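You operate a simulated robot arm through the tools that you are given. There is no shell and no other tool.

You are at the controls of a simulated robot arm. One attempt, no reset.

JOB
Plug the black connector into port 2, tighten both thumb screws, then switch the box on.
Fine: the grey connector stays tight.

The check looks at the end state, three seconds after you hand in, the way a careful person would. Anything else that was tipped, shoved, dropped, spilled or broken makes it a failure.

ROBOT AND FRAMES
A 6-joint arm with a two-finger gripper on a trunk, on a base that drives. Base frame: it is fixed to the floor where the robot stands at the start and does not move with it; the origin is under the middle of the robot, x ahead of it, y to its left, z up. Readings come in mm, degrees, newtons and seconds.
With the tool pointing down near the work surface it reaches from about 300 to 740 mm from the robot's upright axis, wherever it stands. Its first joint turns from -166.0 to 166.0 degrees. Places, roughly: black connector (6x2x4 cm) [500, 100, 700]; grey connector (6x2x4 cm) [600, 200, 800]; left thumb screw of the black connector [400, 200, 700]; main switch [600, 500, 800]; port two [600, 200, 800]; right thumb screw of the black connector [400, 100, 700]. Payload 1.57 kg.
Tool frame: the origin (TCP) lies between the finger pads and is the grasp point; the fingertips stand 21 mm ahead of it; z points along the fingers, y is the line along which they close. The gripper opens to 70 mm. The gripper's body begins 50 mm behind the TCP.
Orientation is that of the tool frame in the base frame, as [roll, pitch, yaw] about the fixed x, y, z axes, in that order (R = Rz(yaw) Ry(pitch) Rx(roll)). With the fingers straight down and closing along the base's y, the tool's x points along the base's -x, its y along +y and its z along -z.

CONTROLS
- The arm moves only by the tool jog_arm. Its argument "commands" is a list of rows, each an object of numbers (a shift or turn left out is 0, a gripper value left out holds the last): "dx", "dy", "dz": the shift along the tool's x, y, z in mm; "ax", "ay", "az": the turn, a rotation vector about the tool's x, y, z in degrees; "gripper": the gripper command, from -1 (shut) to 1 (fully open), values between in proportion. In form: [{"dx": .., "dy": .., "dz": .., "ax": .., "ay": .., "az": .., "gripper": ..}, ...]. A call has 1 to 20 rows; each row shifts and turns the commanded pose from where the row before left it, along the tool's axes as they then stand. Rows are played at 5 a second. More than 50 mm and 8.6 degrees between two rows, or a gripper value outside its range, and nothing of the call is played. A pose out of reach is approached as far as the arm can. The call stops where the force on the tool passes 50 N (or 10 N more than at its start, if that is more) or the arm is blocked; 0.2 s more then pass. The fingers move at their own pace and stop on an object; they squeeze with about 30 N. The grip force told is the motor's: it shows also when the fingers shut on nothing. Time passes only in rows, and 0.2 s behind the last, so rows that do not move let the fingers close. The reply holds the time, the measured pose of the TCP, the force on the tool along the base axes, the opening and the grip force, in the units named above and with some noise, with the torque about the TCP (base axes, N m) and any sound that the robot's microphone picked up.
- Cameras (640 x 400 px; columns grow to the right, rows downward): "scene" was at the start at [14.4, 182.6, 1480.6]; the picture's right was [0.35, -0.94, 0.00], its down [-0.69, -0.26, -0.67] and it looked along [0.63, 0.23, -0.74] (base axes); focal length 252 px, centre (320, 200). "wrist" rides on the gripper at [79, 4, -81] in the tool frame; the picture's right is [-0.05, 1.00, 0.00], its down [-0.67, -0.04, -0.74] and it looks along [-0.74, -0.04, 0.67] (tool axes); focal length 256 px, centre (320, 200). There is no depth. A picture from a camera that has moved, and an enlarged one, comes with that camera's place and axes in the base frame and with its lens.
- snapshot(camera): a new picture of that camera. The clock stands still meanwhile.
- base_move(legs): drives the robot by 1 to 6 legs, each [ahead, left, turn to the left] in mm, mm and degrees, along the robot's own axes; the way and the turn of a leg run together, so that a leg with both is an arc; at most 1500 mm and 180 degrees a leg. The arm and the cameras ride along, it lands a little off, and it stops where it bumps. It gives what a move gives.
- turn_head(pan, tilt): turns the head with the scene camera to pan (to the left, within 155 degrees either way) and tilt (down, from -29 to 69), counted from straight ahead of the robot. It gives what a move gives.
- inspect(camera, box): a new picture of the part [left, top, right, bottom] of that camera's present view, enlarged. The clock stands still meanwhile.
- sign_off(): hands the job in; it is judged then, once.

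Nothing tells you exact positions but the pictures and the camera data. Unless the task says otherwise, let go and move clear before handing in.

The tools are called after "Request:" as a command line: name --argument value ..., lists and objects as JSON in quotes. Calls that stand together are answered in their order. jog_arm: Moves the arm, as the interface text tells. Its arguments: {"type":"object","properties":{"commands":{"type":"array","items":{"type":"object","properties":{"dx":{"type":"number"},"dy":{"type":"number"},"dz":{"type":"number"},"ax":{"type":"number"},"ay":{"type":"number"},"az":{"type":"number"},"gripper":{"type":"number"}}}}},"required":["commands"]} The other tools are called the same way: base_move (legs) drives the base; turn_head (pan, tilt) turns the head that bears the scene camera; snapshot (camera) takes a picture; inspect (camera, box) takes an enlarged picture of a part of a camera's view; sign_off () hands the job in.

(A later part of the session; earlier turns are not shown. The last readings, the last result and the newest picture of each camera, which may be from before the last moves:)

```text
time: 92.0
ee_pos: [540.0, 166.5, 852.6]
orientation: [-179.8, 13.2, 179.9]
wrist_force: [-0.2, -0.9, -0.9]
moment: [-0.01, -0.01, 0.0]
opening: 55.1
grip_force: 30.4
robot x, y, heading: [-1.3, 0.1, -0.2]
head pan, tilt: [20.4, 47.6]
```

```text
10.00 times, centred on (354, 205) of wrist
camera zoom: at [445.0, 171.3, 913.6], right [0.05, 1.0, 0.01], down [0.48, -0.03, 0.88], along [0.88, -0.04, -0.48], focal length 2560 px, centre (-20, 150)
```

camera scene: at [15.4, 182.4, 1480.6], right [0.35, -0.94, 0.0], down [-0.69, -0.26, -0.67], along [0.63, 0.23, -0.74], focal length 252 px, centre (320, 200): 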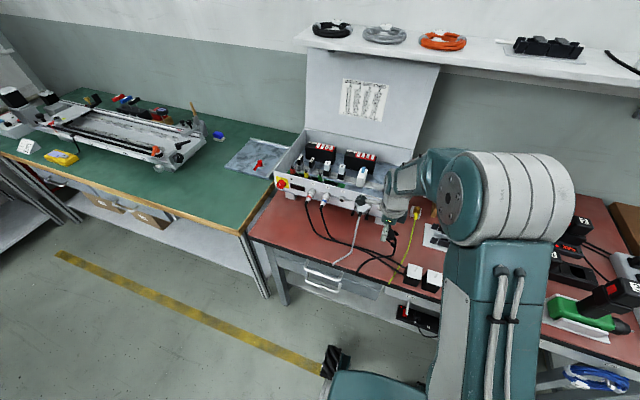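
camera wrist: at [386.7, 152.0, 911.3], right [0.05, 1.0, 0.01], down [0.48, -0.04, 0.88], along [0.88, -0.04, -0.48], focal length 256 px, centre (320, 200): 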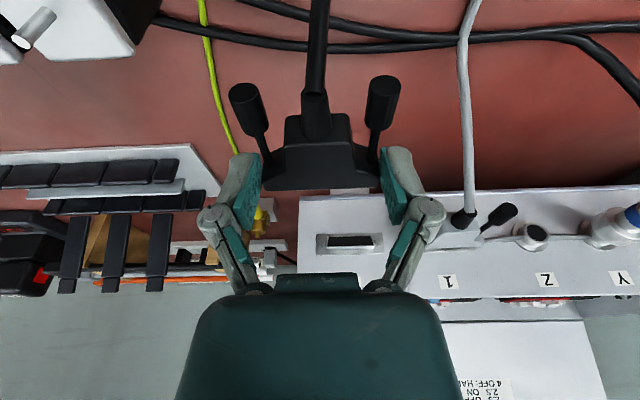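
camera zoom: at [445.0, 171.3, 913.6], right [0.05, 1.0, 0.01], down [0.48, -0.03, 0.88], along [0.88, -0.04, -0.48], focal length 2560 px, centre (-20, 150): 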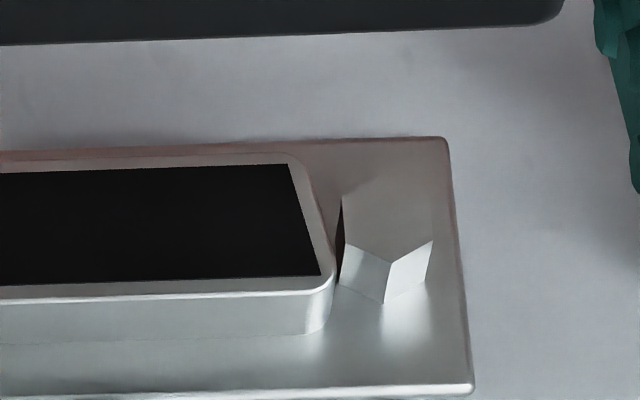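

The grip is square to the panel. I'll lower about 1.7 mm, nudge 0.3 mm left and advance to just short of the rim for a close check.

Request:
jog_arm --commands '[{"dx": -8.7, "dy": 0.1, "dz": 2.6}, {"dx": -8.6, "dy": 0.1, "dz": 2.6}, {"dx": -8.6, "dy": 0.1, "dz": 2.67}, {"dx": 0}]'

Request:
inspect --camera "wrist" --box '[304, 178, 336, 198]'

Request:
inspect --camera "wrist" --box '[270, 178, 302, 198]'

Request:
inspect --camera "wrist" --box '[340, 178, 372, 198]'

```text
time: 93.0
ee_pos: [566.1, 166.0, 851.7]
orientation: [-180.0, 13.3, -180.0]
wrist_force: [0.7, 0.5, -0.7]
moment: [0.0, -0.03, 0.03]
opening: 55.1
grip_force: 30.4
robot x, y, heading: [-3.2, -3.4, 0.2]
head pan, tilt: [20.4, 47.6]
```

```text
16.00 times, centred on (320, 188) of wrist
camera zoom: at [471.6, 171.9, 912.7], right [0.05, 1.0, 0.01], down [0.48, -0.03, 0.88], along [0.88, -0.04, -0.48], focal length 4096 px, centre (320, 392)
```

zoom: 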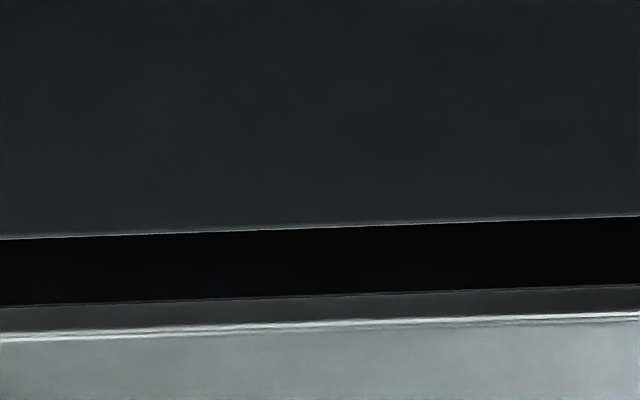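

```text
16.00 times, centred on (286, 188) of wrist
camera zoom: at [471.6, 171.9, 912.7], right [0.05, 1.0, 0.01], down [0.48, -0.03, 0.88], along [0.88, -0.04, -0.48], focal length 4096 px, centre (864, 392)
```

zoom: 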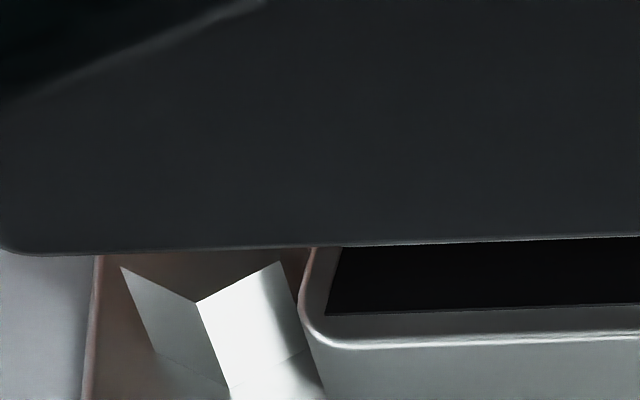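

```text
16.00 times, centred on (356, 188) of wrist
camera zoom: at [471.6, 171.9, 912.7], right [0.05, 1.0, 0.01], down [0.48, -0.03, 0.88], along [0.88, -0.04, -0.48], focal length 4096 px, centre (-256, 392)
```

zoom: 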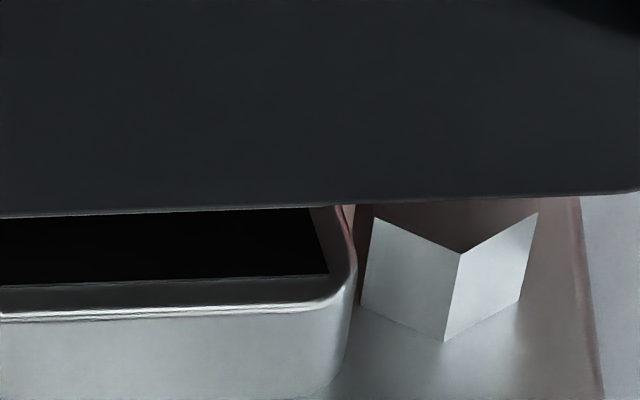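

Request:
jog_arm --commands '[{"dx": -1.35, "dy": -0.25, "dz": 0.8}, {"dx": -1.36, "dy": -0.2, "dz": 0.77}, {"dx": 0}]'

Request:
inspect --camera "wrist" --box '[304, 178, 336, 198]'

Request:
inspect --camera "wrist" --box '[270, 178, 302, 198]'

Request:
inspect --camera "wrist" --box '[340, 178, 372, 198]'

```text
time: 93.8
ee_pos: [570.4, 166.7, 850.7]
orientation: [-180.0, 13.3, 180.0]
wrist_force: [-1.6, 0.0, -1.0]
moment: [0.0, 0.0, -0.01]
opening: 54.9
grip_force: 29.7
robot x, y, heading: [-0.6, -0.0, 0.1]
head pan, tilt: [20.4, 47.6]
```

```text
16.00 times, centred on (320, 188) of wrist
camera zoom: at [475.1, 171.6, 911.9], right [0.05, 1.0, 0.01], down [0.48, -0.04, 0.88], along [0.88, -0.04, -0.48], focal length 4096 px, centre (320, 392)
```

zoom: 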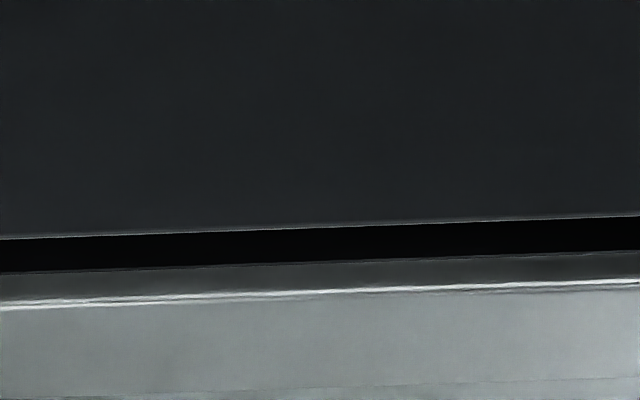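

```text
16.00 times, centred on (286, 188) of wrist
camera zoom: at [475.1, 171.6, 911.9], right [0.05, 1.0, 0.01], down [0.48, -0.04, 0.88], along [0.88, -0.04, -0.48], focal length 4096 px, centre (864, 392)
```

zoom: 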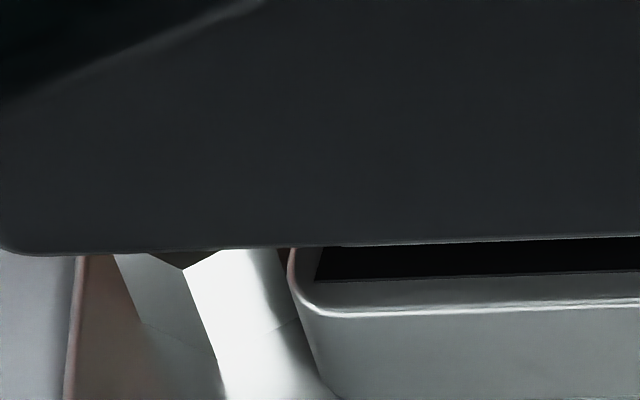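

```text
16.00 times, centred on (356, 188) of wrist
camera zoom: at [475.1, 171.6, 911.9], right [0.05, 1.0, 0.01], down [0.48, -0.04, 0.88], along [0.88, -0.04, -0.48], focal length 4096 px, centre (-256, 392)
```

zoom: 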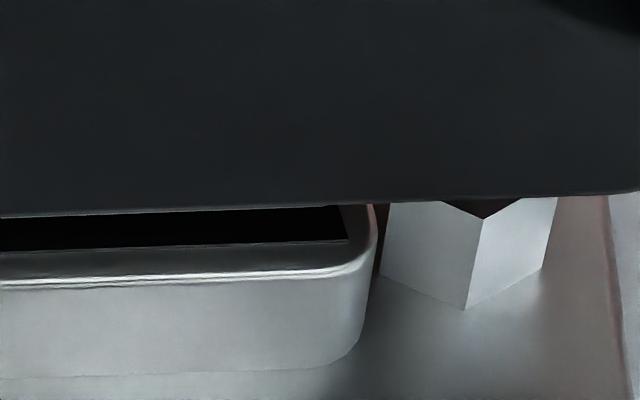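

Request:
jog_arm --commands '[{"dx": -1.43, "dy": -0.1, "dz": 0.5}, {"dx": -1.46, "dz": 0.34}, {"dx": 0}]'

Request:
jog_arm --commands '[{"dx": -0.97, "dz": 0.23}, {"dx": -0.97, "dz": 0.23}, {"dx": 0}]'

```text
time: 94.6
ee_pos: [572.9, 166.4, 850.9]
orientation: [-180.0, 13.3, -179.9]
wrist_force: [0.7, -0.5, -0.3]
moment: [0.0, 0.02, 0.03]
opening: 55.2
grip_force: 29.5
robot x, y, heading: [-1.8, 1.4, 0.3]
head pan, tilt: [20.4, 47.6]
```

```text
time: 95.4
ee_pos: [574.0, 165.3, 849.8]
orientation: [-179.9, 13.3, -180.0]
wrist_force: [0.4, 0.0, -0.6]
moment: [-0.03, 0.02, 0.0]
opening: 55.2
grip_force: 29.8
robot x, y, heading: [0.4, -1.3, -0.1]
head pan, tilt: [20.4, 47.6]
```

No contact, so it is entering again. I'll go on in 1 mm steps.

Request:
jog_arm --commands '[{"dx": -0.97, "dz": 0.23}, {"dx": 0}]'

Request:
jog_arm --commands '[{"dx": -0.97, "dz": 0.23}, {"dx": 0}]'

Request:
inspect --camera "wrist" --box '[256, 160, 384, 240]'

```text
time: 96.0
ee_pos: [575.7, 166.5, 851.2]
orientation: [180.0, 13.3, 180.0]
wrist_force: [0.2, 0.5, -0.7]
moment: [0.01, -0.03, -0.06]
opening: 55.5
grip_force: 30.0
robot x, y, heading: [0.6, 2.2, 0.1]
head pan, tilt: [20.4, 47.6]
```

```text
time: 96.6
ee_pos: [576.9, 165.5, 851.0]
orientation: [-179.9, 13.2, -179.9]
wrist_force: [-0.7, 0.3, -0.7]
moment: [0.0, 0.02, 0.02]
opening: 55.3
grip_force: 30.0
robot x, y, heading: [1.3, -1.9, -0.2]
head pan, tilt: [20.4, 47.6]
```

```text
5.00 times, centred on (320, 200) of wrist
camera zoom: at [481.8, 171.2, 911.3], right [0.05, 1.0, 0.01], down [0.48, -0.04, 0.88], along [0.88, -0.04, -0.48], focal length 1280 px, centre (320, 200)
```

zoom: 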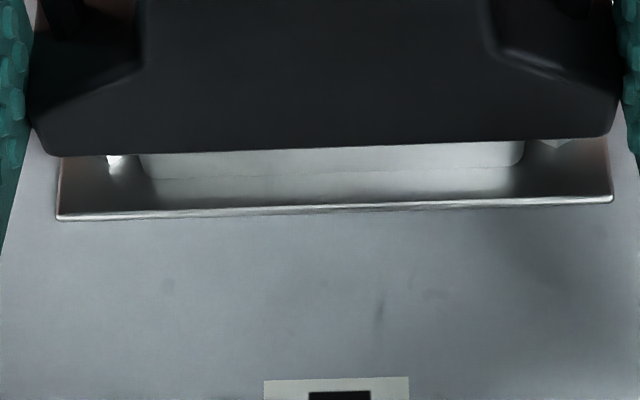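

Request:
jog_arm --commands '[{"dx": -0.49, "dz": 0.12}, {"dx": 0}]'

Request:
jog_arm --commands '[{"dx": -0.49, "dz": 0.12}, {"dx": 0}]'

Request:
jog_arm --commands '[{"dx": -0.49, "dz": 0.12}, {"dx": 0}]'

Request:
inspect --camera "wrist" --box '[256, 160, 384, 240]'

```text
time: 97.2
ee_pos: [577.1, 166.3, 851.4]
orientation: [180.0, 13.3, -180.0]
wrist_force: [0.0, 0.3, -0.4]
moment: [-0.03, -0.04, 0.01]
opening: 55.1
grip_force: 30.0
robot x, y, heading: [-0.7, -1.0, -0.2]
head pan, tilt: [20.4, 47.6]
```

```text
time: 97.8
ee_pos: [577.2, 166.8, 851.4]
orientation: [-179.9, 13.2, 180.0]
wrist_force: [-0.7, 1.2, -0.6]
moment: [-0.06, 0.02, -0.04]
opening: 55.3
grip_force: 30.3
robot x, y, heading: [-5.1, -0.0, 0.1]
head pan, tilt: [20.4, 47.6]
```

```text
time: 98.4
ee_pos: [578.4, 166.0, 851.1]
orientation: [-179.9, 13.3, 180.0]
wrist_force: [-10.2, -0.1, 10.3]
moment: [-0.02, 0.22, -0.08]
opening: 55.4
grip_force: 30.0
robot x, y, heading: [0.3, 3.1, 0.1]
head pan, tilt: [20.4, 47.6]
```

```text
5.00 times, centred on (320, 200) of wrist
camera zoom: at [482.8, 171.4, 911.9], right [0.05, 1.0, 0.01], down [0.48, -0.04, 0.88], along [0.88, -0.04, -0.48], focal length 1280 px, centre (320, 200)
```

zoom: 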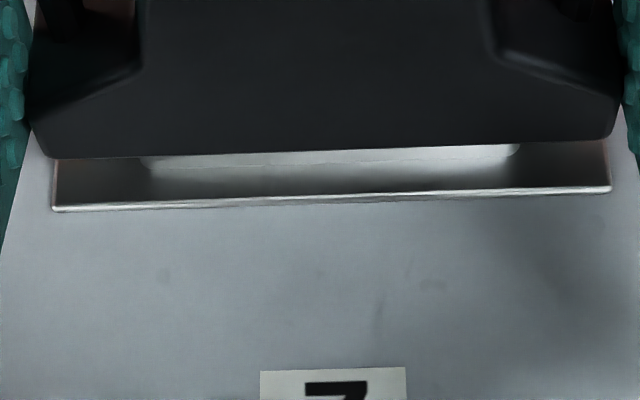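

Request:
jog_arm --commands '[{"dx": 0}, {"dx": 0}]'

Request:
inspect --camera "wrist" --box '[180, 80, 460, 255]'

Request:
inspect --camera "scene" --box '[340, 170, 420, 220]'

```text
time: 99.0
ee_pos: [577.2, 166.1, 851.0]
orientation: [-180.0, 13.5, 180.0]
wrist_force: [-12.2, -0.5, 13.8]
moment: [-0.01, 0.28, -0.05]
opening: 55.2
grip_force: 30.0
robot x, y, heading: [0.3, 1.7, -0.0]
head pan, tilt: [20.4, 47.6]
```

```text
2.29 times, centred on (320, 168) of wrist
camera zoom: at [482.7, 171.4, 911.7], right [0.05, 1.0, 0.01], down [0.48, -0.04, 0.88], along [0.88, -0.04, -0.48], focal length 585 px, centre (320, 274)
```

zoom: 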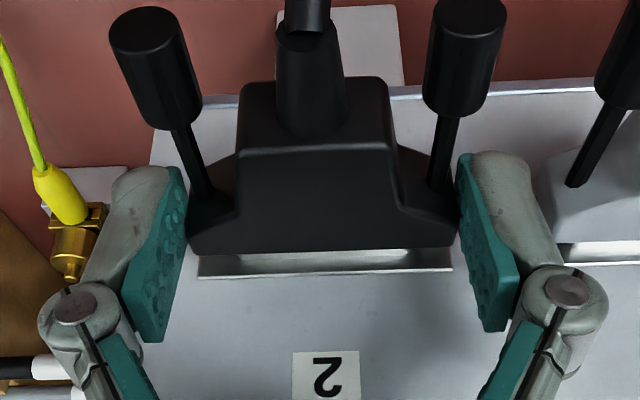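

```text
8.00 times, centred on (380, 195) of scene
camera zoom: at [13.7, 181.8, 1480.7], right [0.35, -0.94, 0.0], down [-0.69, -0.26, -0.67], along [0.63, 0.23, -0.74], focal length 2012 px, centre (-160, 240)
```

zoom: 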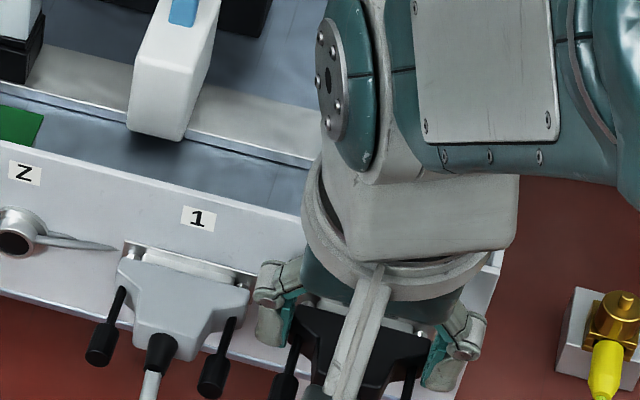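

The plug has stopped at the same depth as grey, but there is a 14 N upward reaction, so I'm holding it slightly low. I'll relieve that before releasing.

Request:
jog_arm --commands '[{"dx": -0.12, "dz": -0.49}, {"dx": 0}]'

Request:
jog_arm --commands '[{"dx": -0.12, "dz": -0.49}, {"dx": 0}]'

```text
time: 99.6
ee_pos: [577.9, 166.0, 850.8]
orientation: [-180.0, 13.2, 179.9]
wrist_force: [-9.3, -1.1, 8.5]
moment: [0.01, -0.03, -0.05]
opening: 55.5
grip_force: 30.3
robot x, y, heading: [0.6, -1.6, -0.1]
head pan, tilt: [20.4, 47.6]
```

```text
time: 100.2
ee_pos: [577.5, 166.2, 850.9]
orientation: [-179.9, 13.3, 180.0]
wrist_force: [-10.1, 1.6, 3.9]
moment: [0.03, -0.08, -0.02]
opening: 55.2
grip_force: 30.1
robot x, y, heading: [0.8, 3.2, 0.0]
head pan, tilt: [20.4, 47.6]
```

Request:
jog_arm --commands '[{"dx": -0.09, "dz": -0.39}, {"dx": -0.49, "dz": 0.12}, {"dx": -0.49, "dz": 0.12}, {"dx": 0}]'

Request:
inspect --camera "wrist" --box '[256, 160, 384, 240]'

Request:
inspect --camera "wrist" --box '[304, 178, 336, 198]'

Request:
inspect --camera "wrist" --box '[430, 160, 558, 240]'

```text
time: 101.2
ee_pos: [576.8, 165.8, 851.4]
orientation: [-179.9, 13.2, -180.0]
wrist_force: [-17.2, 1.2, -4.7]
moment: [0.05, -0.02, 0.03]
opening: 55.2
grip_force: 29.8
robot x, y, heading: [-0.3, -4.4, 0.1]
head pan, tilt: [20.4, 47.6]
```

```text
5.00 times, centred on (320, 200) of wrist
camera zoom: at [483.2, 171.5, 912.2], right [0.05, 1.0, 0.01], down [0.48, -0.03, 0.88], along [0.88, -0.04, -0.48], focal length 1280 px, centre (320, 200)
```

zoom: 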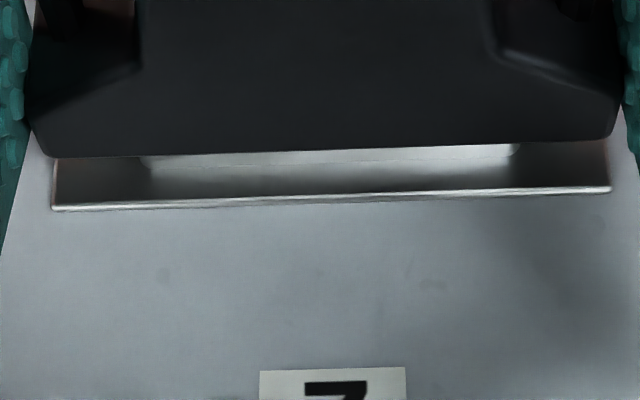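

```text
16.00 times, centred on (320, 188) of wrist
camera zoom: at [483.2, 171.5, 912.2], right [0.05, 1.0, 0.01], down [0.48, -0.03, 0.88], along [0.88, -0.04, -0.48], focal length 4096 px, centre (320, 392)
```

zoom: 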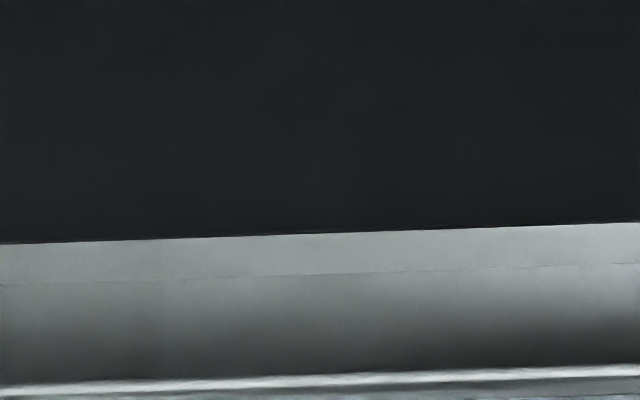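

```text
5.00 times, centred on (494, 200) of wrist
camera zoom: at [483.2, 171.5, 912.2], right [0.05, 1.0, 0.01], down [0.48, -0.03, 0.88], along [0.88, -0.04, -0.48], focal length 1280 px, centre (-550, 200)
```

zoom: 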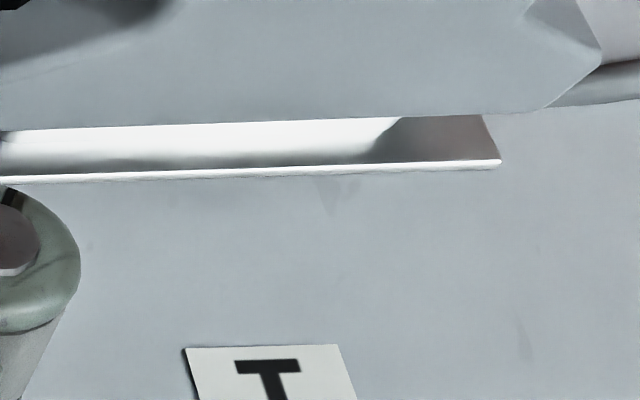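

Black and grey now show identical gaps to their plates, so the plug is seated. I'll unload the forces in small steps until they are near zero before opening.

Request:
jog_arm --commands '[{"dx": 0.58, "dz": 0.15}, {"dx": 0}]'

Request:
jog_arm --commands '[{"dx": 0.39, "dz": -0.09}, {"dx": 0}]'

```text
time: 101.8
ee_pos: [579.0, 167.4, 851.6]
orientation: [-179.8, 13.3, 180.0]
wrist_force: [-13.7, 2.2, -9.0]
moment: [-0.03, 0.4, 0.04]
opening: 55.2
grip_force: 30.7
robot x, y, heading: [2.2, -0.6, 0.4]
head pan, tilt: [20.4, 47.6]
```

```text
time: 102.4
ee_pos: [578.5, 165.9, 852.0]
orientation: [-179.9, 13.3, -180.0]
wrist_force: [-11.7, 1.5, -13.5]
moment: [-0.01, 0.37, 0.01]
opening: 55.1
grip_force: 30.2
robot x, y, heading: [0.6, -1.9, 0.3]
head pan, tilt: [20.4, 47.6]
```

Request:
jog_arm --commands '[{"dx": 0.12, "dz": 0.49}, {"dx": 0}]'

Request:
jog_arm --commands '[{"dx": 0.09, "dz": 0.39}, {"dx": 0}]'

```text
time: 103.0
ee_pos: [577.5, 164.8, 852.3]
orientation: [-180.0, 13.3, -180.0]
wrist_force: [-15.4, 1.9, -7.2]
moment: [-0.05, 0.53, -0.05]
opening: 55.1
grip_force: 30.3
robot x, y, heading: [0.6, -1.8, 0.3]
head pan, tilt: [20.4, 47.6]
```

```text
time: 103.6
ee_pos: [578.5, 165.8, 851.6]
orientation: [-180.0, 13.4, 180.0]
wrist_force: [-15.7, 1.2, -1.4]
moment: [-0.01, 0.5, 0.01]
opening: 55.2
grip_force: 29.8
robot x, y, heading: [3.6, 1.6, 0.2]
head pan, tilt: [20.4, 47.6]
```

Request:
jog_arm --commands '[{"ay": 0.4}, {"dx": 0}]'

Request:
jog_arm --commands '[{"dx": 0.49, "dz": -0.12}, {"dx": 0}]'

```text
time: 104.2
ee_pos: [578.6, 167.3, 850.9]
orientation: [180.0, 13.0, 180.0]
wrist_force: [-15.1, 1.7, 2.2]
moment: [0.01, -0.19, 0.05]
opening: 55.1
grip_force: 30.3
robot x, y, heading: [-1.8, 2.9, -0.0]
head pan, tilt: [20.4, 47.6]
```

```text
time: 104.8
ee_pos: [578.7, 165.7, 851.3]
orientation: [180.0, 13.0, 180.0]
wrist_force: [-7.9, 2.4, 2.9]
moment: [-0.01, 0.01, 0.1]
opening: 55.3
grip_force: 30.1
robot x, y, heading: [-2.3, -0.6, -0.0]
head pan, tilt: [20.4, 47.6]
```

Request:
jog_arm --commands '[{"dx": 0.34, "dy": 0.1, "dz": -0.18}, {"dx": 0}]'

Request:
jog_arm --commands '[{"dx": 0}, {"dx": 0}]'

```text
time: 105.4
ee_pos: [577.7, 166.4, 851.8]
orientation: [-180.0, 13.1, 180.0]
wrist_force: [1.2, 1.5, 1.1]
moment: [0.0, -0.01, 0.05]
opening: 55.1
grip_force: 29.2
robot x, y, heading: [2.1, -0.7, 0.2]
head pan, tilt: [20.4, 47.6]
```

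```text
time: 106.0
ee_pos: [576.8, 166.2, 850.8]
orientation: [180.0, 13.0, -179.9]
wrist_force: [7.0, 1.9, -0.3]
moment: [0.03, -0.08, 0.0]
opening: 55.2
grip_force: 29.7
robot x, y, heading: [-0.6, -0.6, 0.0]
head pan, tilt: [20.4, 47.6]
```

The port now holds the plug against a 7 N pull, which is a good sign. I'll bring the force to zero and open the fingers just slightly.

Request:
jog_arm --commands '[{"dx": -0.39, "dz": 0.09}, {"dx": 0}]'

Request:
jog_arm --commands '[{"dx": 0}, {"dx": 0}]'

Request:
inspect --camera "wrist" --box '[256, 160, 384, 240]'

```text
time: 106.6
ee_pos: [578.8, 166.6, 852.4]
orientation: [-179.9, 13.0, 180.0]
wrist_force: [5.8, 1.0, 3.7]
moment: [0.0, -0.21, 0.01]
opening: 55.1
grip_force: 30.1
robot x, y, heading: [-2.6, -2.3, 0.0]
head pan, tilt: [20.4, 47.6]
```

```text
time: 107.2
ee_pos: [579.0, 165.7, 851.8]
orientation: [-180.0, 13.0, 180.0]
wrist_force: [7.2, 0.4, 6.6]
moment: [0.04, -0.14, -0.03]
opening: 55.4
grip_force: 29.7
robot x, y, heading: [2.0, -0.3, 0.1]
head pan, tilt: [20.4, 47.6]
```

```text
5.00 times, centred on (320, 200) of wrist
camera zoom: at [483.7, 171.4, 912.5], right [0.05, 1.0, 0.01], down [0.48, -0.04, 0.88], along [0.88, -0.04, -0.48], focal length 1280 px, centre (320, 200)
```

zoom: 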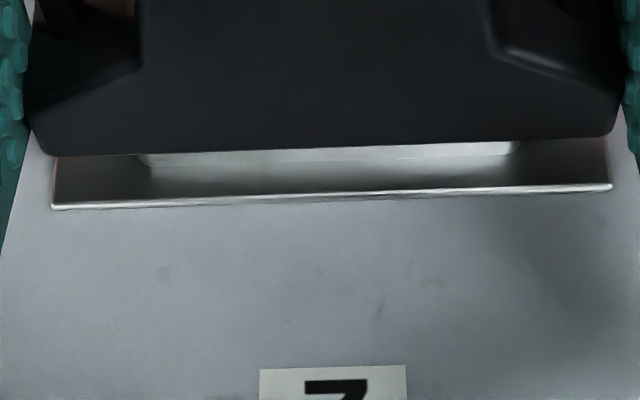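

Request:
jog_arm --commands '[{"dx": -0.41, "dz": -0.3}, {"dx": 0}, {"dx": 0}]'

Request:
jog_arm --commands '[{"dx": 0}, {"dx": 0}]'

```text
time: 108.0
ee_pos: [577.9, 166.4, 852.3]
orientation: [-179.9, 12.9, -180.0]
wrist_force: [6.9, 0.0, 2.8]
moment: [0.06, -0.34, -0.01]
opening: 55.1
grip_force: 30.1
robot x, y, heading: [0.5, -2.3, 0.0]
head pan, tilt: [20.4, 47.6]
```

```text
time: 108.6
ee_pos: [577.5, 165.0, 851.5]
orientation: [-179.9, 12.9, -180.0]
wrist_force: [6.5, -0.9, 1.8]
moment: [0.02, -0.2, -0.03]
opening: 55.1
grip_force: 30.1
robot x, y, heading: [1.2, 0.9, 0.4]
head pan, tilt: [20.4, 47.6]
```

Request:
inspect --camera "wrist" --box '[304, 178, 336, 198]'

Request:
jog_arm --commands '[{"dx": -0.39, "dz": 0.09}, {"dx": 0}, {"dx": 0}]'

Request:
inspect --camera "wrist" --box '[304, 178, 336, 198]'

```text
16.00 times, centred on (320, 188) of wrist
camera zoom: at [483.7, 171.4, 912.6], right [0.05, 1.0, 0.01], down [0.48, -0.04, 0.88], along [0.87, -0.04, -0.48], focal length 4096 px, centre (320, 392)
```

zoom: 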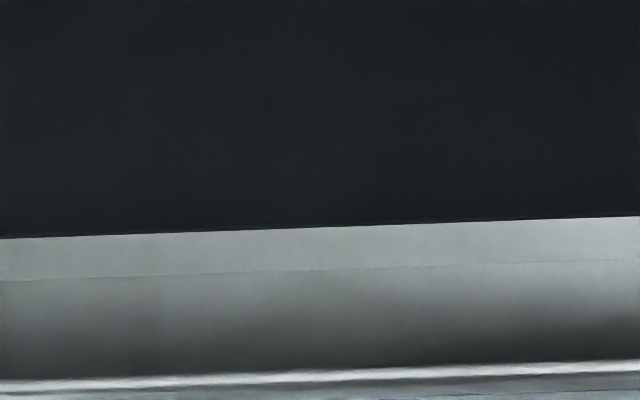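

```text
time: 109.4
ee_pos: [577.9, 166.8, 850.9]
orientation: [-179.9, 12.9, -180.0]
wrist_force: [-0.8, -1.1, 3.0]
moment: [0.02, -0.2, -0.01]
opening: 55.6
grip_force: 30.8
robot x, y, heading: [-2.2, -0.9, 0.0]
head pan, tilt: [20.4, 47.6]
```

```text
16.00 times, centred on (320, 188) of wrist
camera zoom: at [483.8, 171.4, 912.7], right [0.05, 1.0, 0.01], down [0.48, -0.03, 0.87], along [0.87, -0.04, -0.48], focal length 4096 px, centre (320, 392)
```

zoom: 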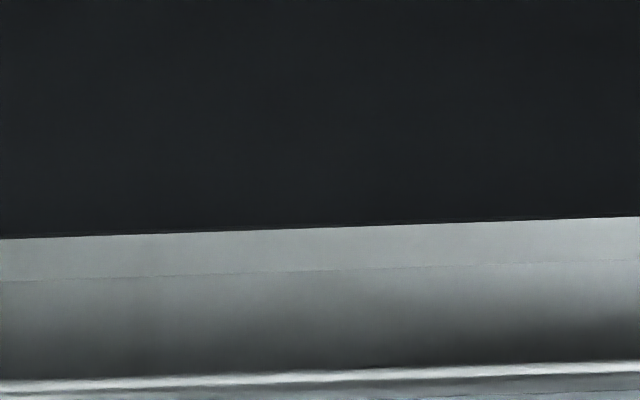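

Request:
jog_arm --commands '[{"dx": -0.05, "dz": -0.2, "ay": -0.1}, {"dx": 0}, {"dx": 0}]'

```text
time: 110.2
ee_pos: [578.2, 166.2, 851.2]
orientation: [-179.8, 13.1, -180.0]
wrist_force: [-3.3, -1.8, 1.1]
moment: [0.0, 0.18, -0.02]
opening: 55.1
grip_force: 29.4
robot x, y, heading: [-2.3, -1.8, 0.0]
head pan, tilt: [20.4, 47.6]
```

Request:
jog_arm --commands '[{"ay": 0.05}, {"dx": 0}, {"gripper": 0.6}, {"gripper": 0.61}, {"gripper": 0.62}]'

Request:
inspect --camera "wrist" --box '[180, 80, 460, 255]'

```text
time: 111.4
ee_pos: [578.9, 166.9, 852.0]
orientation: [-180.0, 13.0, -180.0]
wrist_force: [1.1, -0.6, 0.3]
moment: [-0.01, 0.0, -0.03]
opening: 56.8
grip_force: 0.1
robot x, y, heading: [1.5, 0.9, 0.0]
head pan, tilt: [20.4, 47.6]
```

```text
2.29 times, centred on (320, 168) of wrist
camera zoom: at [484.2, 171.5, 913.0], right [0.05, 1.0, 0.01], down [0.48, -0.04, 0.88], along [0.87, -0.04, -0.48], focal length 585 px, centre (320, 274)
```

zoom: 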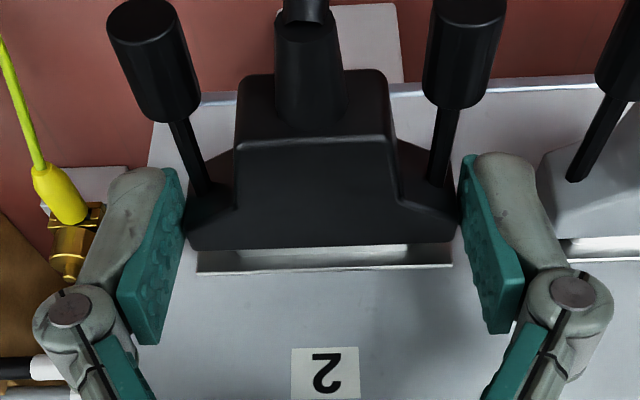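

It stays in place with the grip released. I'll open further and watch it.

Request:
jog_arm --commands '[{"gripper": 0.66}, {"gripper": 0.7}, {"gripper": 0.75}, {"gripper": 0.8}]'

Request:
inspect --camera "wrist" --box '[180, 80, 460, 255]'

```text
time: 112.4
ee_pos: [579.5, 165.2, 851.3]
orientation: [-179.9, 13.0, 180.0]
wrist_force: [0.7, -1.0, 0.1]
moment: [-0.02, -0.02, 0.02]
opening: 63.0
grip_force: 0.1
robot x, y, heading: [4.3, -1.8, 0.1]
head pan, tilt: [20.4, 47.6]
```

```text
2.29 times, centred on (320, 168) of wrist
camera zoom: at [484.1, 171.5, 912.9], right [0.05, 1.0, 0.01], down [0.48, -0.04, 0.88], along [0.87, -0.04, -0.48], focal length 585 px, centre (320, 274)
```

zoom: 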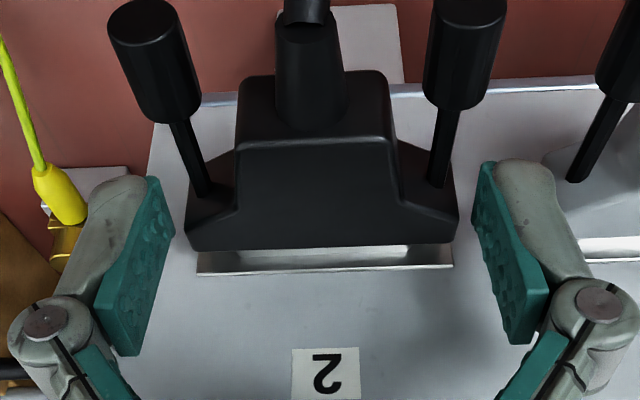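

It holds on its own. Now I'll withdraw the open fingers upwards, carefully.

Request:
jog_arm --commands '[{"gripper": 0.88}, {"dz": -10}, {"dz": -10}, {"dz": -15}, {"dz": -20}, {"dx": 10, "dz": -20}, {"dx": 0}]'

Request:
snapshot --camera "wrist"

Request:
inspect --camera "scene" --box '[330, 160, 426, 220]'

```text
time: 114.0
ee_pos: [552.2, 167.2, 923.4]
orientation: [-180.0, 13.0, -180.0]
wrist_force: [-0.5, -0.3, -0.1]
moment: [-0.01, -0.02, -0.01]
opening: 65.6
grip_force: 0.1
robot x, y, heading: [5.5, 0.6, -0.1]
head pan, tilt: [20.4, 47.6]
```

```text
taken
camera wrist: at [457.2, 171.7, 984.5], right [0.05, 1.0, 0.01], down [0.48, -0.04, 0.88], along [0.87, -0.04, -0.48], focal length 256 px, centre (320, 200)
```

wrist: 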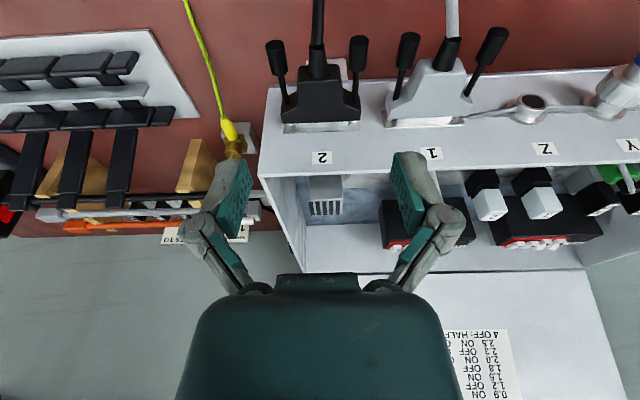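

```text
6.67 times, centred on (378, 190) of scene
camera zoom: at [15.3, 182.3, 1480.6], right [0.35, -0.94, 0.0], down [-0.69, -0.26, -0.67], along [0.63, 0.23, -0.74], focal length 1677 px, centre (-67, 267)
```

zoom: 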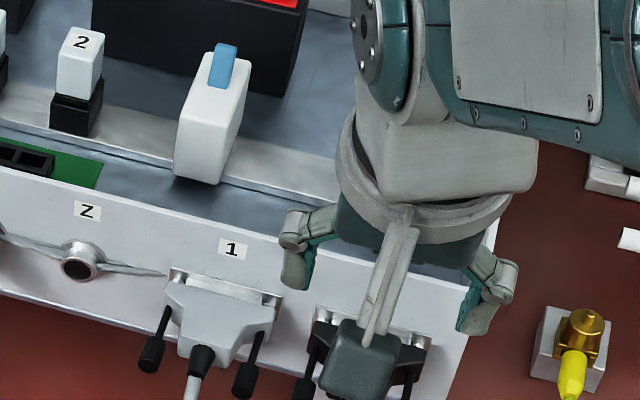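

The black plug holds in port 2 beside the grey one. I'll compare the two and locate the screw heads.

Request:
inspect --camera "wrist" --box '[255, 20, 383, 140]'

Request:
inspect --camera "wrist" --box '[385, 15, 513, 135]'

```text
3.33 times, centred on (319, 80) of wrist
camera zoom: at [457.2, 171.7, 984.5], right [0.05, 1.0, 0.01], down [0.48, -0.04, 0.88], along [0.87, -0.04, -0.48], focal length 853 px, centre (323, 600)
```

zoom: 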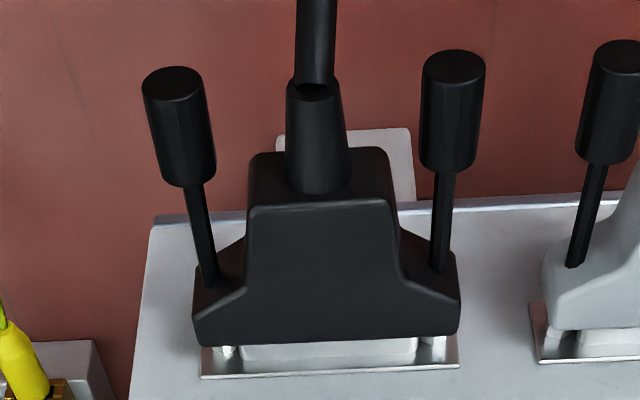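

```text
3.33 times, centred on (449, 75) of wrist
camera zoom: at [457.2, 171.7, 984.5], right [0.05, 1.0, 0.01], down [0.48, -0.04, 0.88], along [0.87, -0.04, -0.48], focal length 853 px, centre (-110, 617)
```

zoom: 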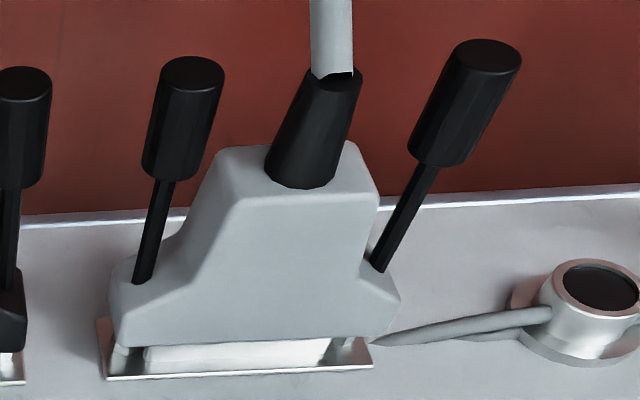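

The left screw axis is at about y 191.4 and the right at y 143.6, both near z 838, with heads spanning x 539–557. I'll back off and turn the tool horizontal, with the fingers closing vertically, to grip a screw head.

Request:
jog_arm --commands '[{"dx": 36.7, "dz": -18.7}, {"dx": 36.7, "dz": -18.7}, {"dx": 36.8, "dz": -18.8}, {"ay": 6.5}, {"ay": 6.5}, {"az": -8.2}, {"az": -8.2}, {"az": -8.2}, {"az": -8.2}, {"az": -8.2}, {"az": -8.2}, {"az": -8.2}, {"az": -8.2}, {"az": -8.2}, {"az": -8.2}, {"az": -8}, {"dx": 0}]'

```text
time: 117.6
ee_pos: [432.5, 167.0, 952.8]
orientation: [180.0, 0.0, -89.9]
wrist_force: [1.0, 0.1, -0.6]
moment: [0.0, 0.0, 0.01]
opening: 65.8
grip_force: 0.0
robot x, y, heading: [1.2, -2.5, -0.0]
head pan, tilt: [20.4, 47.6]
```

Request:
jog_arm --commands '[{"ax": 7.5}, {"ax": 7.5}, {"ax": 7.5}, {"ax": 7.5}, {"ax": 7.5}, {"ax": 7.5}, {"ax": 7.5}, {"ax": 7.5}, {"ax": 7.5}, {"ax": 7.5}, {"ax": 7.5}, {"ax": 7.5}, {"dx": 0}]'

Request:
snapshot --camera "wrist"

Request:
snapshot --camera "scene"

```text
time: 120.4
ee_pos: [432.4, 165.6, 951.8]
orientation: [-89.9, 0.0, -90.0]
wrist_force: [0.3, 0.0, -0.8]
moment: [0.03, 0.01, -0.02]
opening: 65.8
grip_force: 0.0
robot x, y, heading: [0.0, 1.9, 0.1]
head pan, tilt: [20.4, 47.6]
```

```text
taken
camera wrist: at [351.8, 88.2, 948.2], right [0.0, 0.05, -1.0], down [-0.74, 0.67, 0.03], along [0.67, 0.74, 0.04], focal length 256 px, centre (320, 200)
```

wrist: 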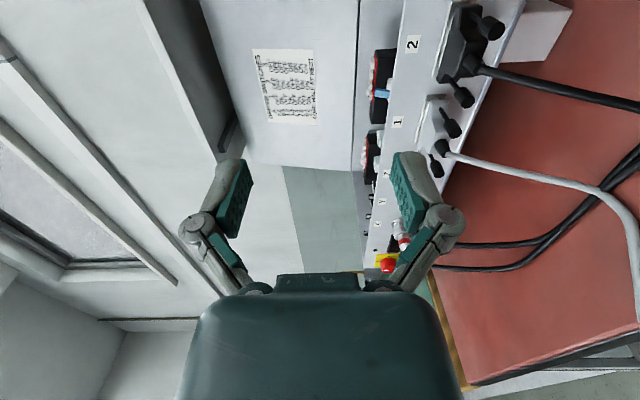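

```text
taken
camera scene: at [14.7, 182.8, 1480.5], right [0.35, -0.94, 0.0], down [-0.69, -0.26, -0.67], along [0.63, 0.23, -0.74], focal length 252 px, centre (320, 200)
```

scene: 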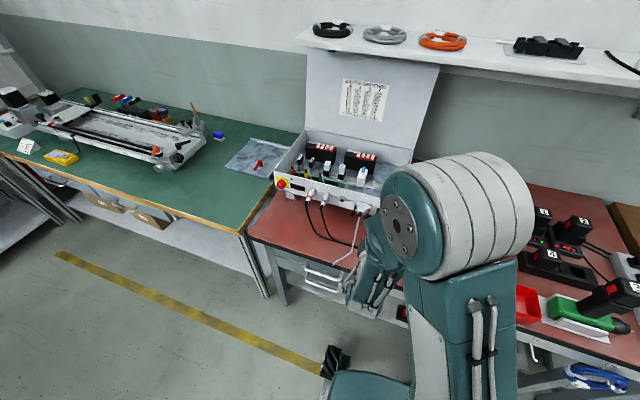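

The tool is now horizontal with the fingers closing vertically. I'll measure the black screw heads from this view.

Request:
inspect --camera "wrist" --box '[420, 0, 532, 70]'

Request:
inspect --camera "wrist" --box '[420, 0, 516, 180]'

```text
5.71 times, centred on (476, 35) of wrist
camera zoom: at [351.8, 88.2, 948.2], right [0.0, 0.05, -1.0], down [-0.74, 0.67, 0.03], along [0.67, 0.74, 0.04], focal length 1463 px, centre (-571, 1143)
```

zoom: 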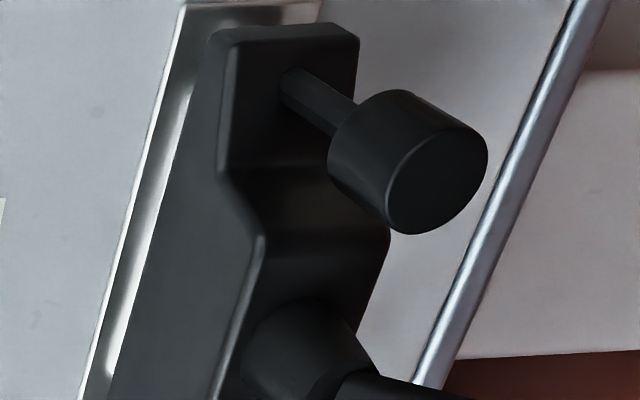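

```text
2.22 times, centred on (468, 90) of wrist
camera zoom: at [351.8, 88.2, 948.2], right [0.0, 0.05, -1.0], down [-0.74, 0.67, 0.03], along [0.67, 0.74, 0.04], focal length 569 px, centre (-9, 444)
```

zoom: 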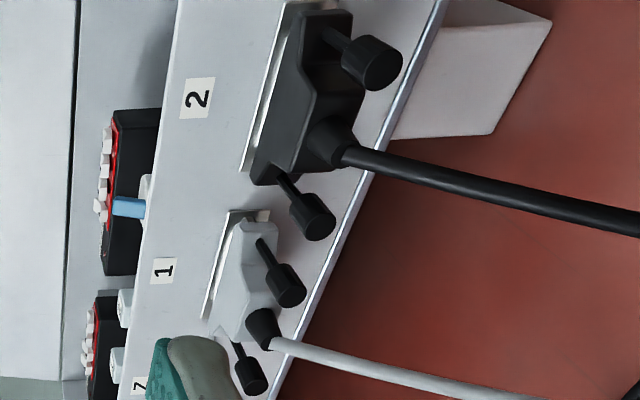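

Request:
jog_arm --commands '[{"gripper": -0.3}, {"dx": 7.9, "dy": 37.9}, {"dx": 7.9, "dy": 37.9}, {"dx": 7.8, "dy": 37.9}, {"dz": 15}, {"dz": 15}, {"dx": 0}]'

Request:
snapshot --camera "wrist"

Request:
inspect --camera "scene" --box '[330, 170, 426, 230]'

```text
time: 122.0
ee_pos: [461.8, 142.2, 838.8]
orientation: [-90.0, -0.1, -90.0]
wrist_force: [0.5, 0.0, 1.0]
moment: [-0.01, 0.0, 0.01]
opening: 24.5
grip_force: 0.1
robot x, y, heading: [0.7, 1.4, -0.0]
head pan, tilt: [20.4, 47.6]
```

```text
taken
camera wrist: at [381.6, 63.8, 834.6], right [0.0, 0.05, -1.0], down [-0.74, 0.67, 0.04], along [0.67, 0.74, 0.04], focal length 256 px, centre (320, 200)
```

wrist: 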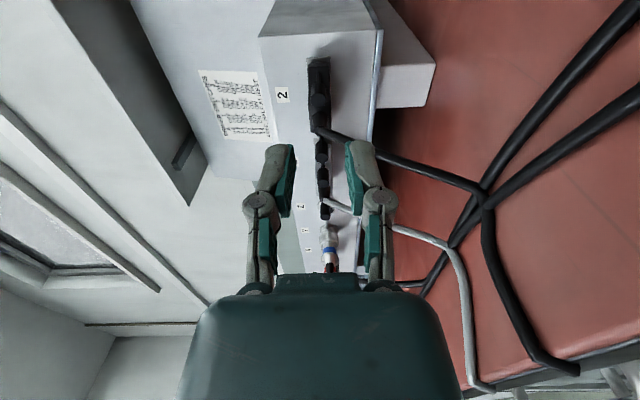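

```text
6.67 times, centred on (378, 200) of scene
camera zoom: at [15.1, 182.6, 1480.6], right [0.35, -0.94, 0.0], down [-0.69, -0.26, -0.67], along [0.63, 0.23, -0.74], focal length 1677 px, centre (-67, 200)
```

zoom: 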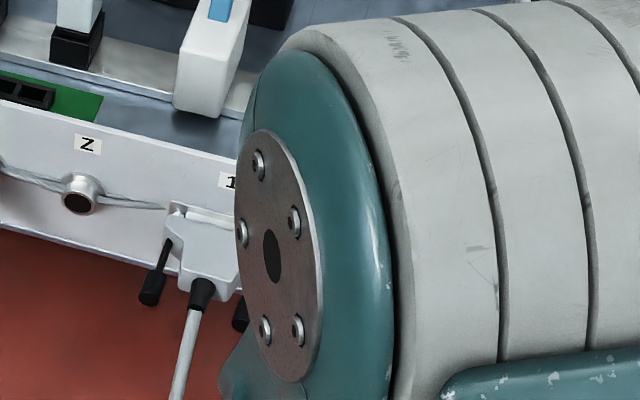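

Request:
inspect --camera "wrist" --box '[260, 50, 388, 210]'

Request:
inspect --camera "wrist" --box '[288, 50, 352, 130]'

```text
2.50 times, centred on (324, 130) of wrist
camera zoom: at [381.6, 63.8, 834.6], right [0.0, 0.05, -1.0], down [-0.74, 0.67, 0.04], along [0.67, 0.74, 0.04], focal length 640 px, centre (310, 375)
```

zoom: 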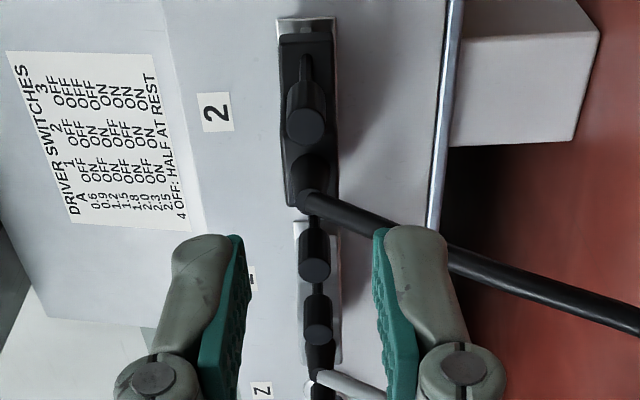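

```text
5.00 times, centred on (320, 90) of wrist
camera zoom: at [381.6, 63.8, 834.6], right [0.0, 0.05, -1.0], down [-0.74, 0.67, 0.04], along [0.67, 0.74, 0.04], focal length 1280 px, centre (320, 750)
```

zoom: 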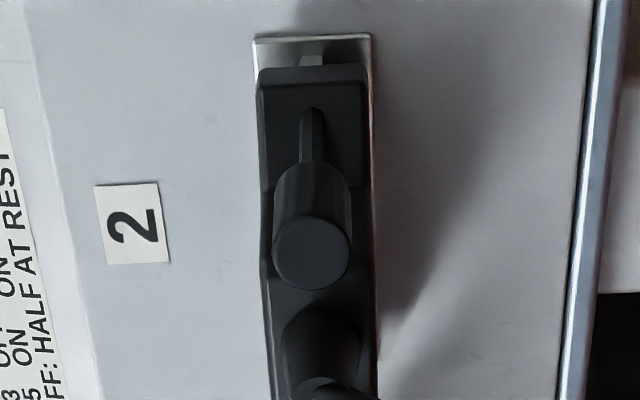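

The tool axis is already within about 1 mm of the right screw's axis. I'll raise 1 mm and advance so the fingers straddle the head.

Request:
jog_arm --commands '[{"dy": -1, "dz": 20}, {"dz": 20}, {"dz": 10}, {"dx": 0}]'

Request:
snapshot --camera "wrist"

Request:
inspect --camera "wrist" --box '[272, 100, 368, 180]'

```text
time: 123.0
ee_pos: [512.1, 141.8, 840.2]
orientation: [-89.9, -0.1, -90.0]
wrist_force: [0.2, 0.2, -0.1]
moment: [-0.02, 0.0, 0.0]
opening: 24.6
grip_force: 0.0
robot x, y, heading: [-0.6, -2.0, -0.4]
head pan, tilt: [20.4, 47.6]
```

```text
taken
camera wrist: at [431.9, 63.7, 835.5], right [0.0, 0.05, -1.0], down [-0.74, 0.67, 0.03], along [0.67, 0.74, 0.04], focal length 256 px, centre (320, 200)
```

wrist: 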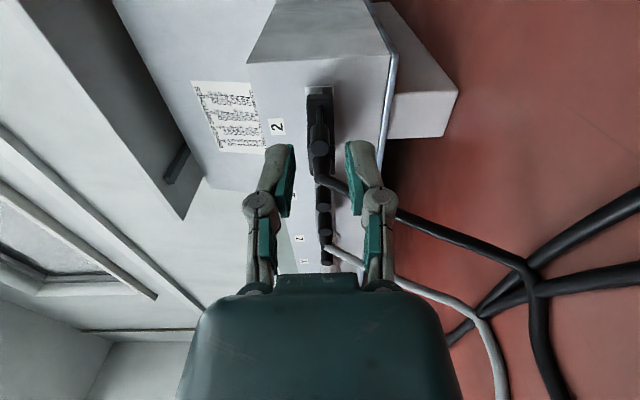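

```text
5.00 times, centred on (320, 140) of wrist
camera zoom: at [431.9, 63.7, 835.5], right [0.0, 0.05, -1.0], down [-0.74, 0.67, 0.03], along [0.67, 0.74, 0.04], focal length 1280 px, centre (320, 500)
```

zoom: 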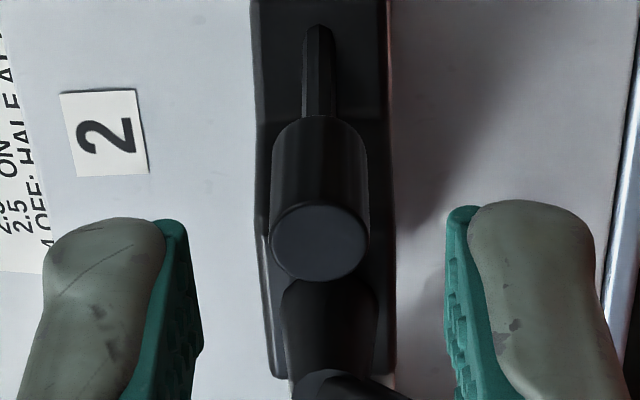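

The head is centred between the fingers. I'll advance 21 mm, close on it and check.

Request:
jog_arm --commands '[{"dz": 10.5}, {"dz": 10.5}, {"dx": 0}]'

Request:
inspect --camera "wrist" --box '[272, 120, 368, 200]'

```text
time: 123.8
ee_pos: [533.5, 142.4, 840.0]
orientation: [-90.0, -0.1, -90.0]
wrist_force: [-0.5, 1.2, -0.3]
moment: [0.0, 0.01, 0.01]
opening: 24.8
grip_force: 0.0
robot x, y, heading: [-1.1, 3.1, -0.0]
head pan, tilt: [20.4, 47.6]
```

```text
5.00 times, centred on (320, 160) of wrist
camera zoom: at [453.0, 64.1, 835.5], right [0.0, 0.05, -1.0], down [-0.74, 0.67, 0.04], along [0.67, 0.74, 0.04], focal length 1280 px, centre (320, 400)
```

zoom: 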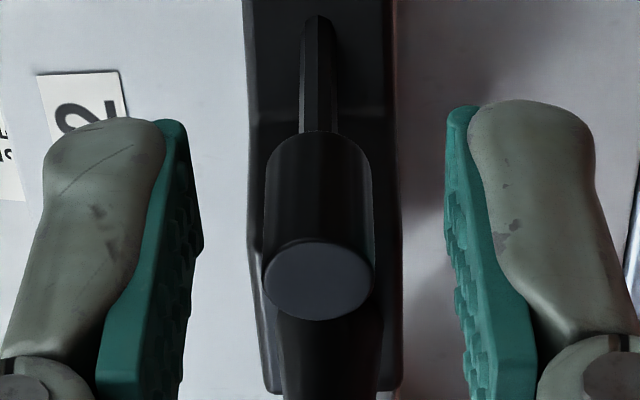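

Request:
jog_arm --commands '[{"gripper": -0.48}, {"az": -8}, {"az": -8}, {"az": -8}, {"az": -8}, {"az": -8}, {"az": -8}, {"dx": 0}]'

Request:
inspect --camera "wrist" --box '[256, 100, 384, 210]'

```text
time: 125.6
ee_pos: [533.1, 142.5, 840.8]
orientation: [-90.0, -48.2, -90.1]
wrist_force: [-0.8, 0.9, 0.6]
moment: [0.03, -0.03, -0.01]
opening: 18.2
grip_force: 0.1
robot x, y, heading: [0.0, 1.3, 0.1]
head pan, tilt: [20.4, 47.6]
```

```text
3.64 times, centred on (320, 155) of wrist
camera zoom: at [452.8, 87.3, 896.0], right [0.0, -0.71, -0.71], down [-0.74, 0.47, -0.47], along [0.67, 0.53, -0.53], focal length 931 px, centre (320, 364)
```

zoom: 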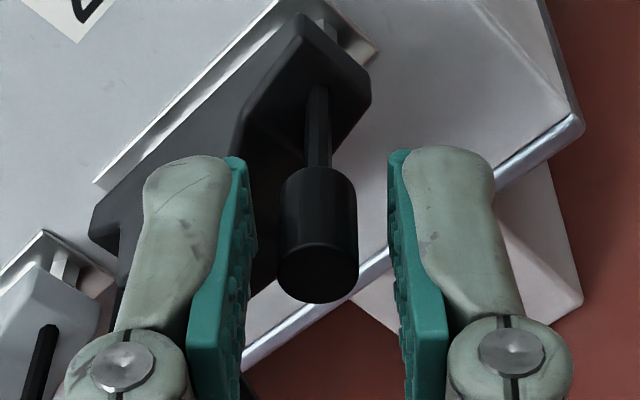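

Well centred. I'll close on the head and begin turning clockwise.

Request:
jog_arm --commands '[{"gripper": -1}, {"gripper": -1}, {"gripper": -1}]'

Request:
jog_arm --commands '[{"az": 8}, {"az": 8}, {"az": 8}, {"dx": 0}]'

Request:
inspect --camera "wrist" --box '[256, 100, 384, 210]'

```text
time: 126.4
ee_pos: [533.4, 142.6, 839.9]
orientation: [-90.0, -48.0, -90.1]
wrist_force: [-2.4, 2.2, 2.2]
moment: [0.06, -0.05, 0.06]
opening: 8.8
grip_force: 30.2
robot x, y, heading: [-1.6, 0.1, 0.1]
head pan, tilt: [20.4, 47.6]
```

```text
time: 127.4
ee_pos: [533.0, 141.3, 840.1]
orientation: [-90.0, -24.0, -89.9]
wrist_force: [-5.0, 2.0, 1.0]
moment: [0.02, -0.02, 0.02]
opening: 8.6
grip_force: 30.1
robot x, y, heading: [2.1, 3.8, 0.1]
head pan, tilt: [20.4, 47.6]
```

```text
3.64 times, centred on (320, 155) of wrist
camera zoom: at [452.8, 69.3, 868.2], right [0.0, -0.36, -0.93], down [-0.74, 0.62, -0.24], along [0.67, 0.7, -0.27], focal length 931 px, centre (320, 364)
```

zoom: 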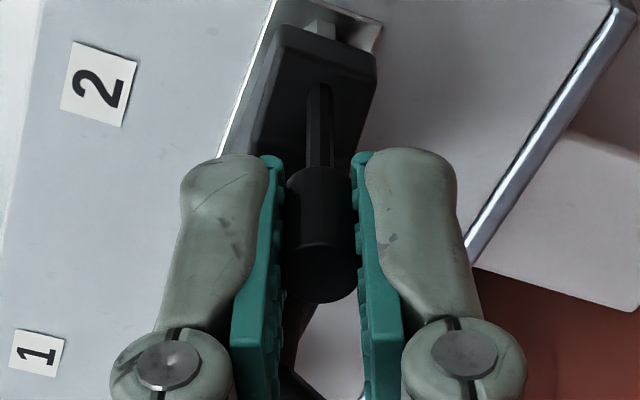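

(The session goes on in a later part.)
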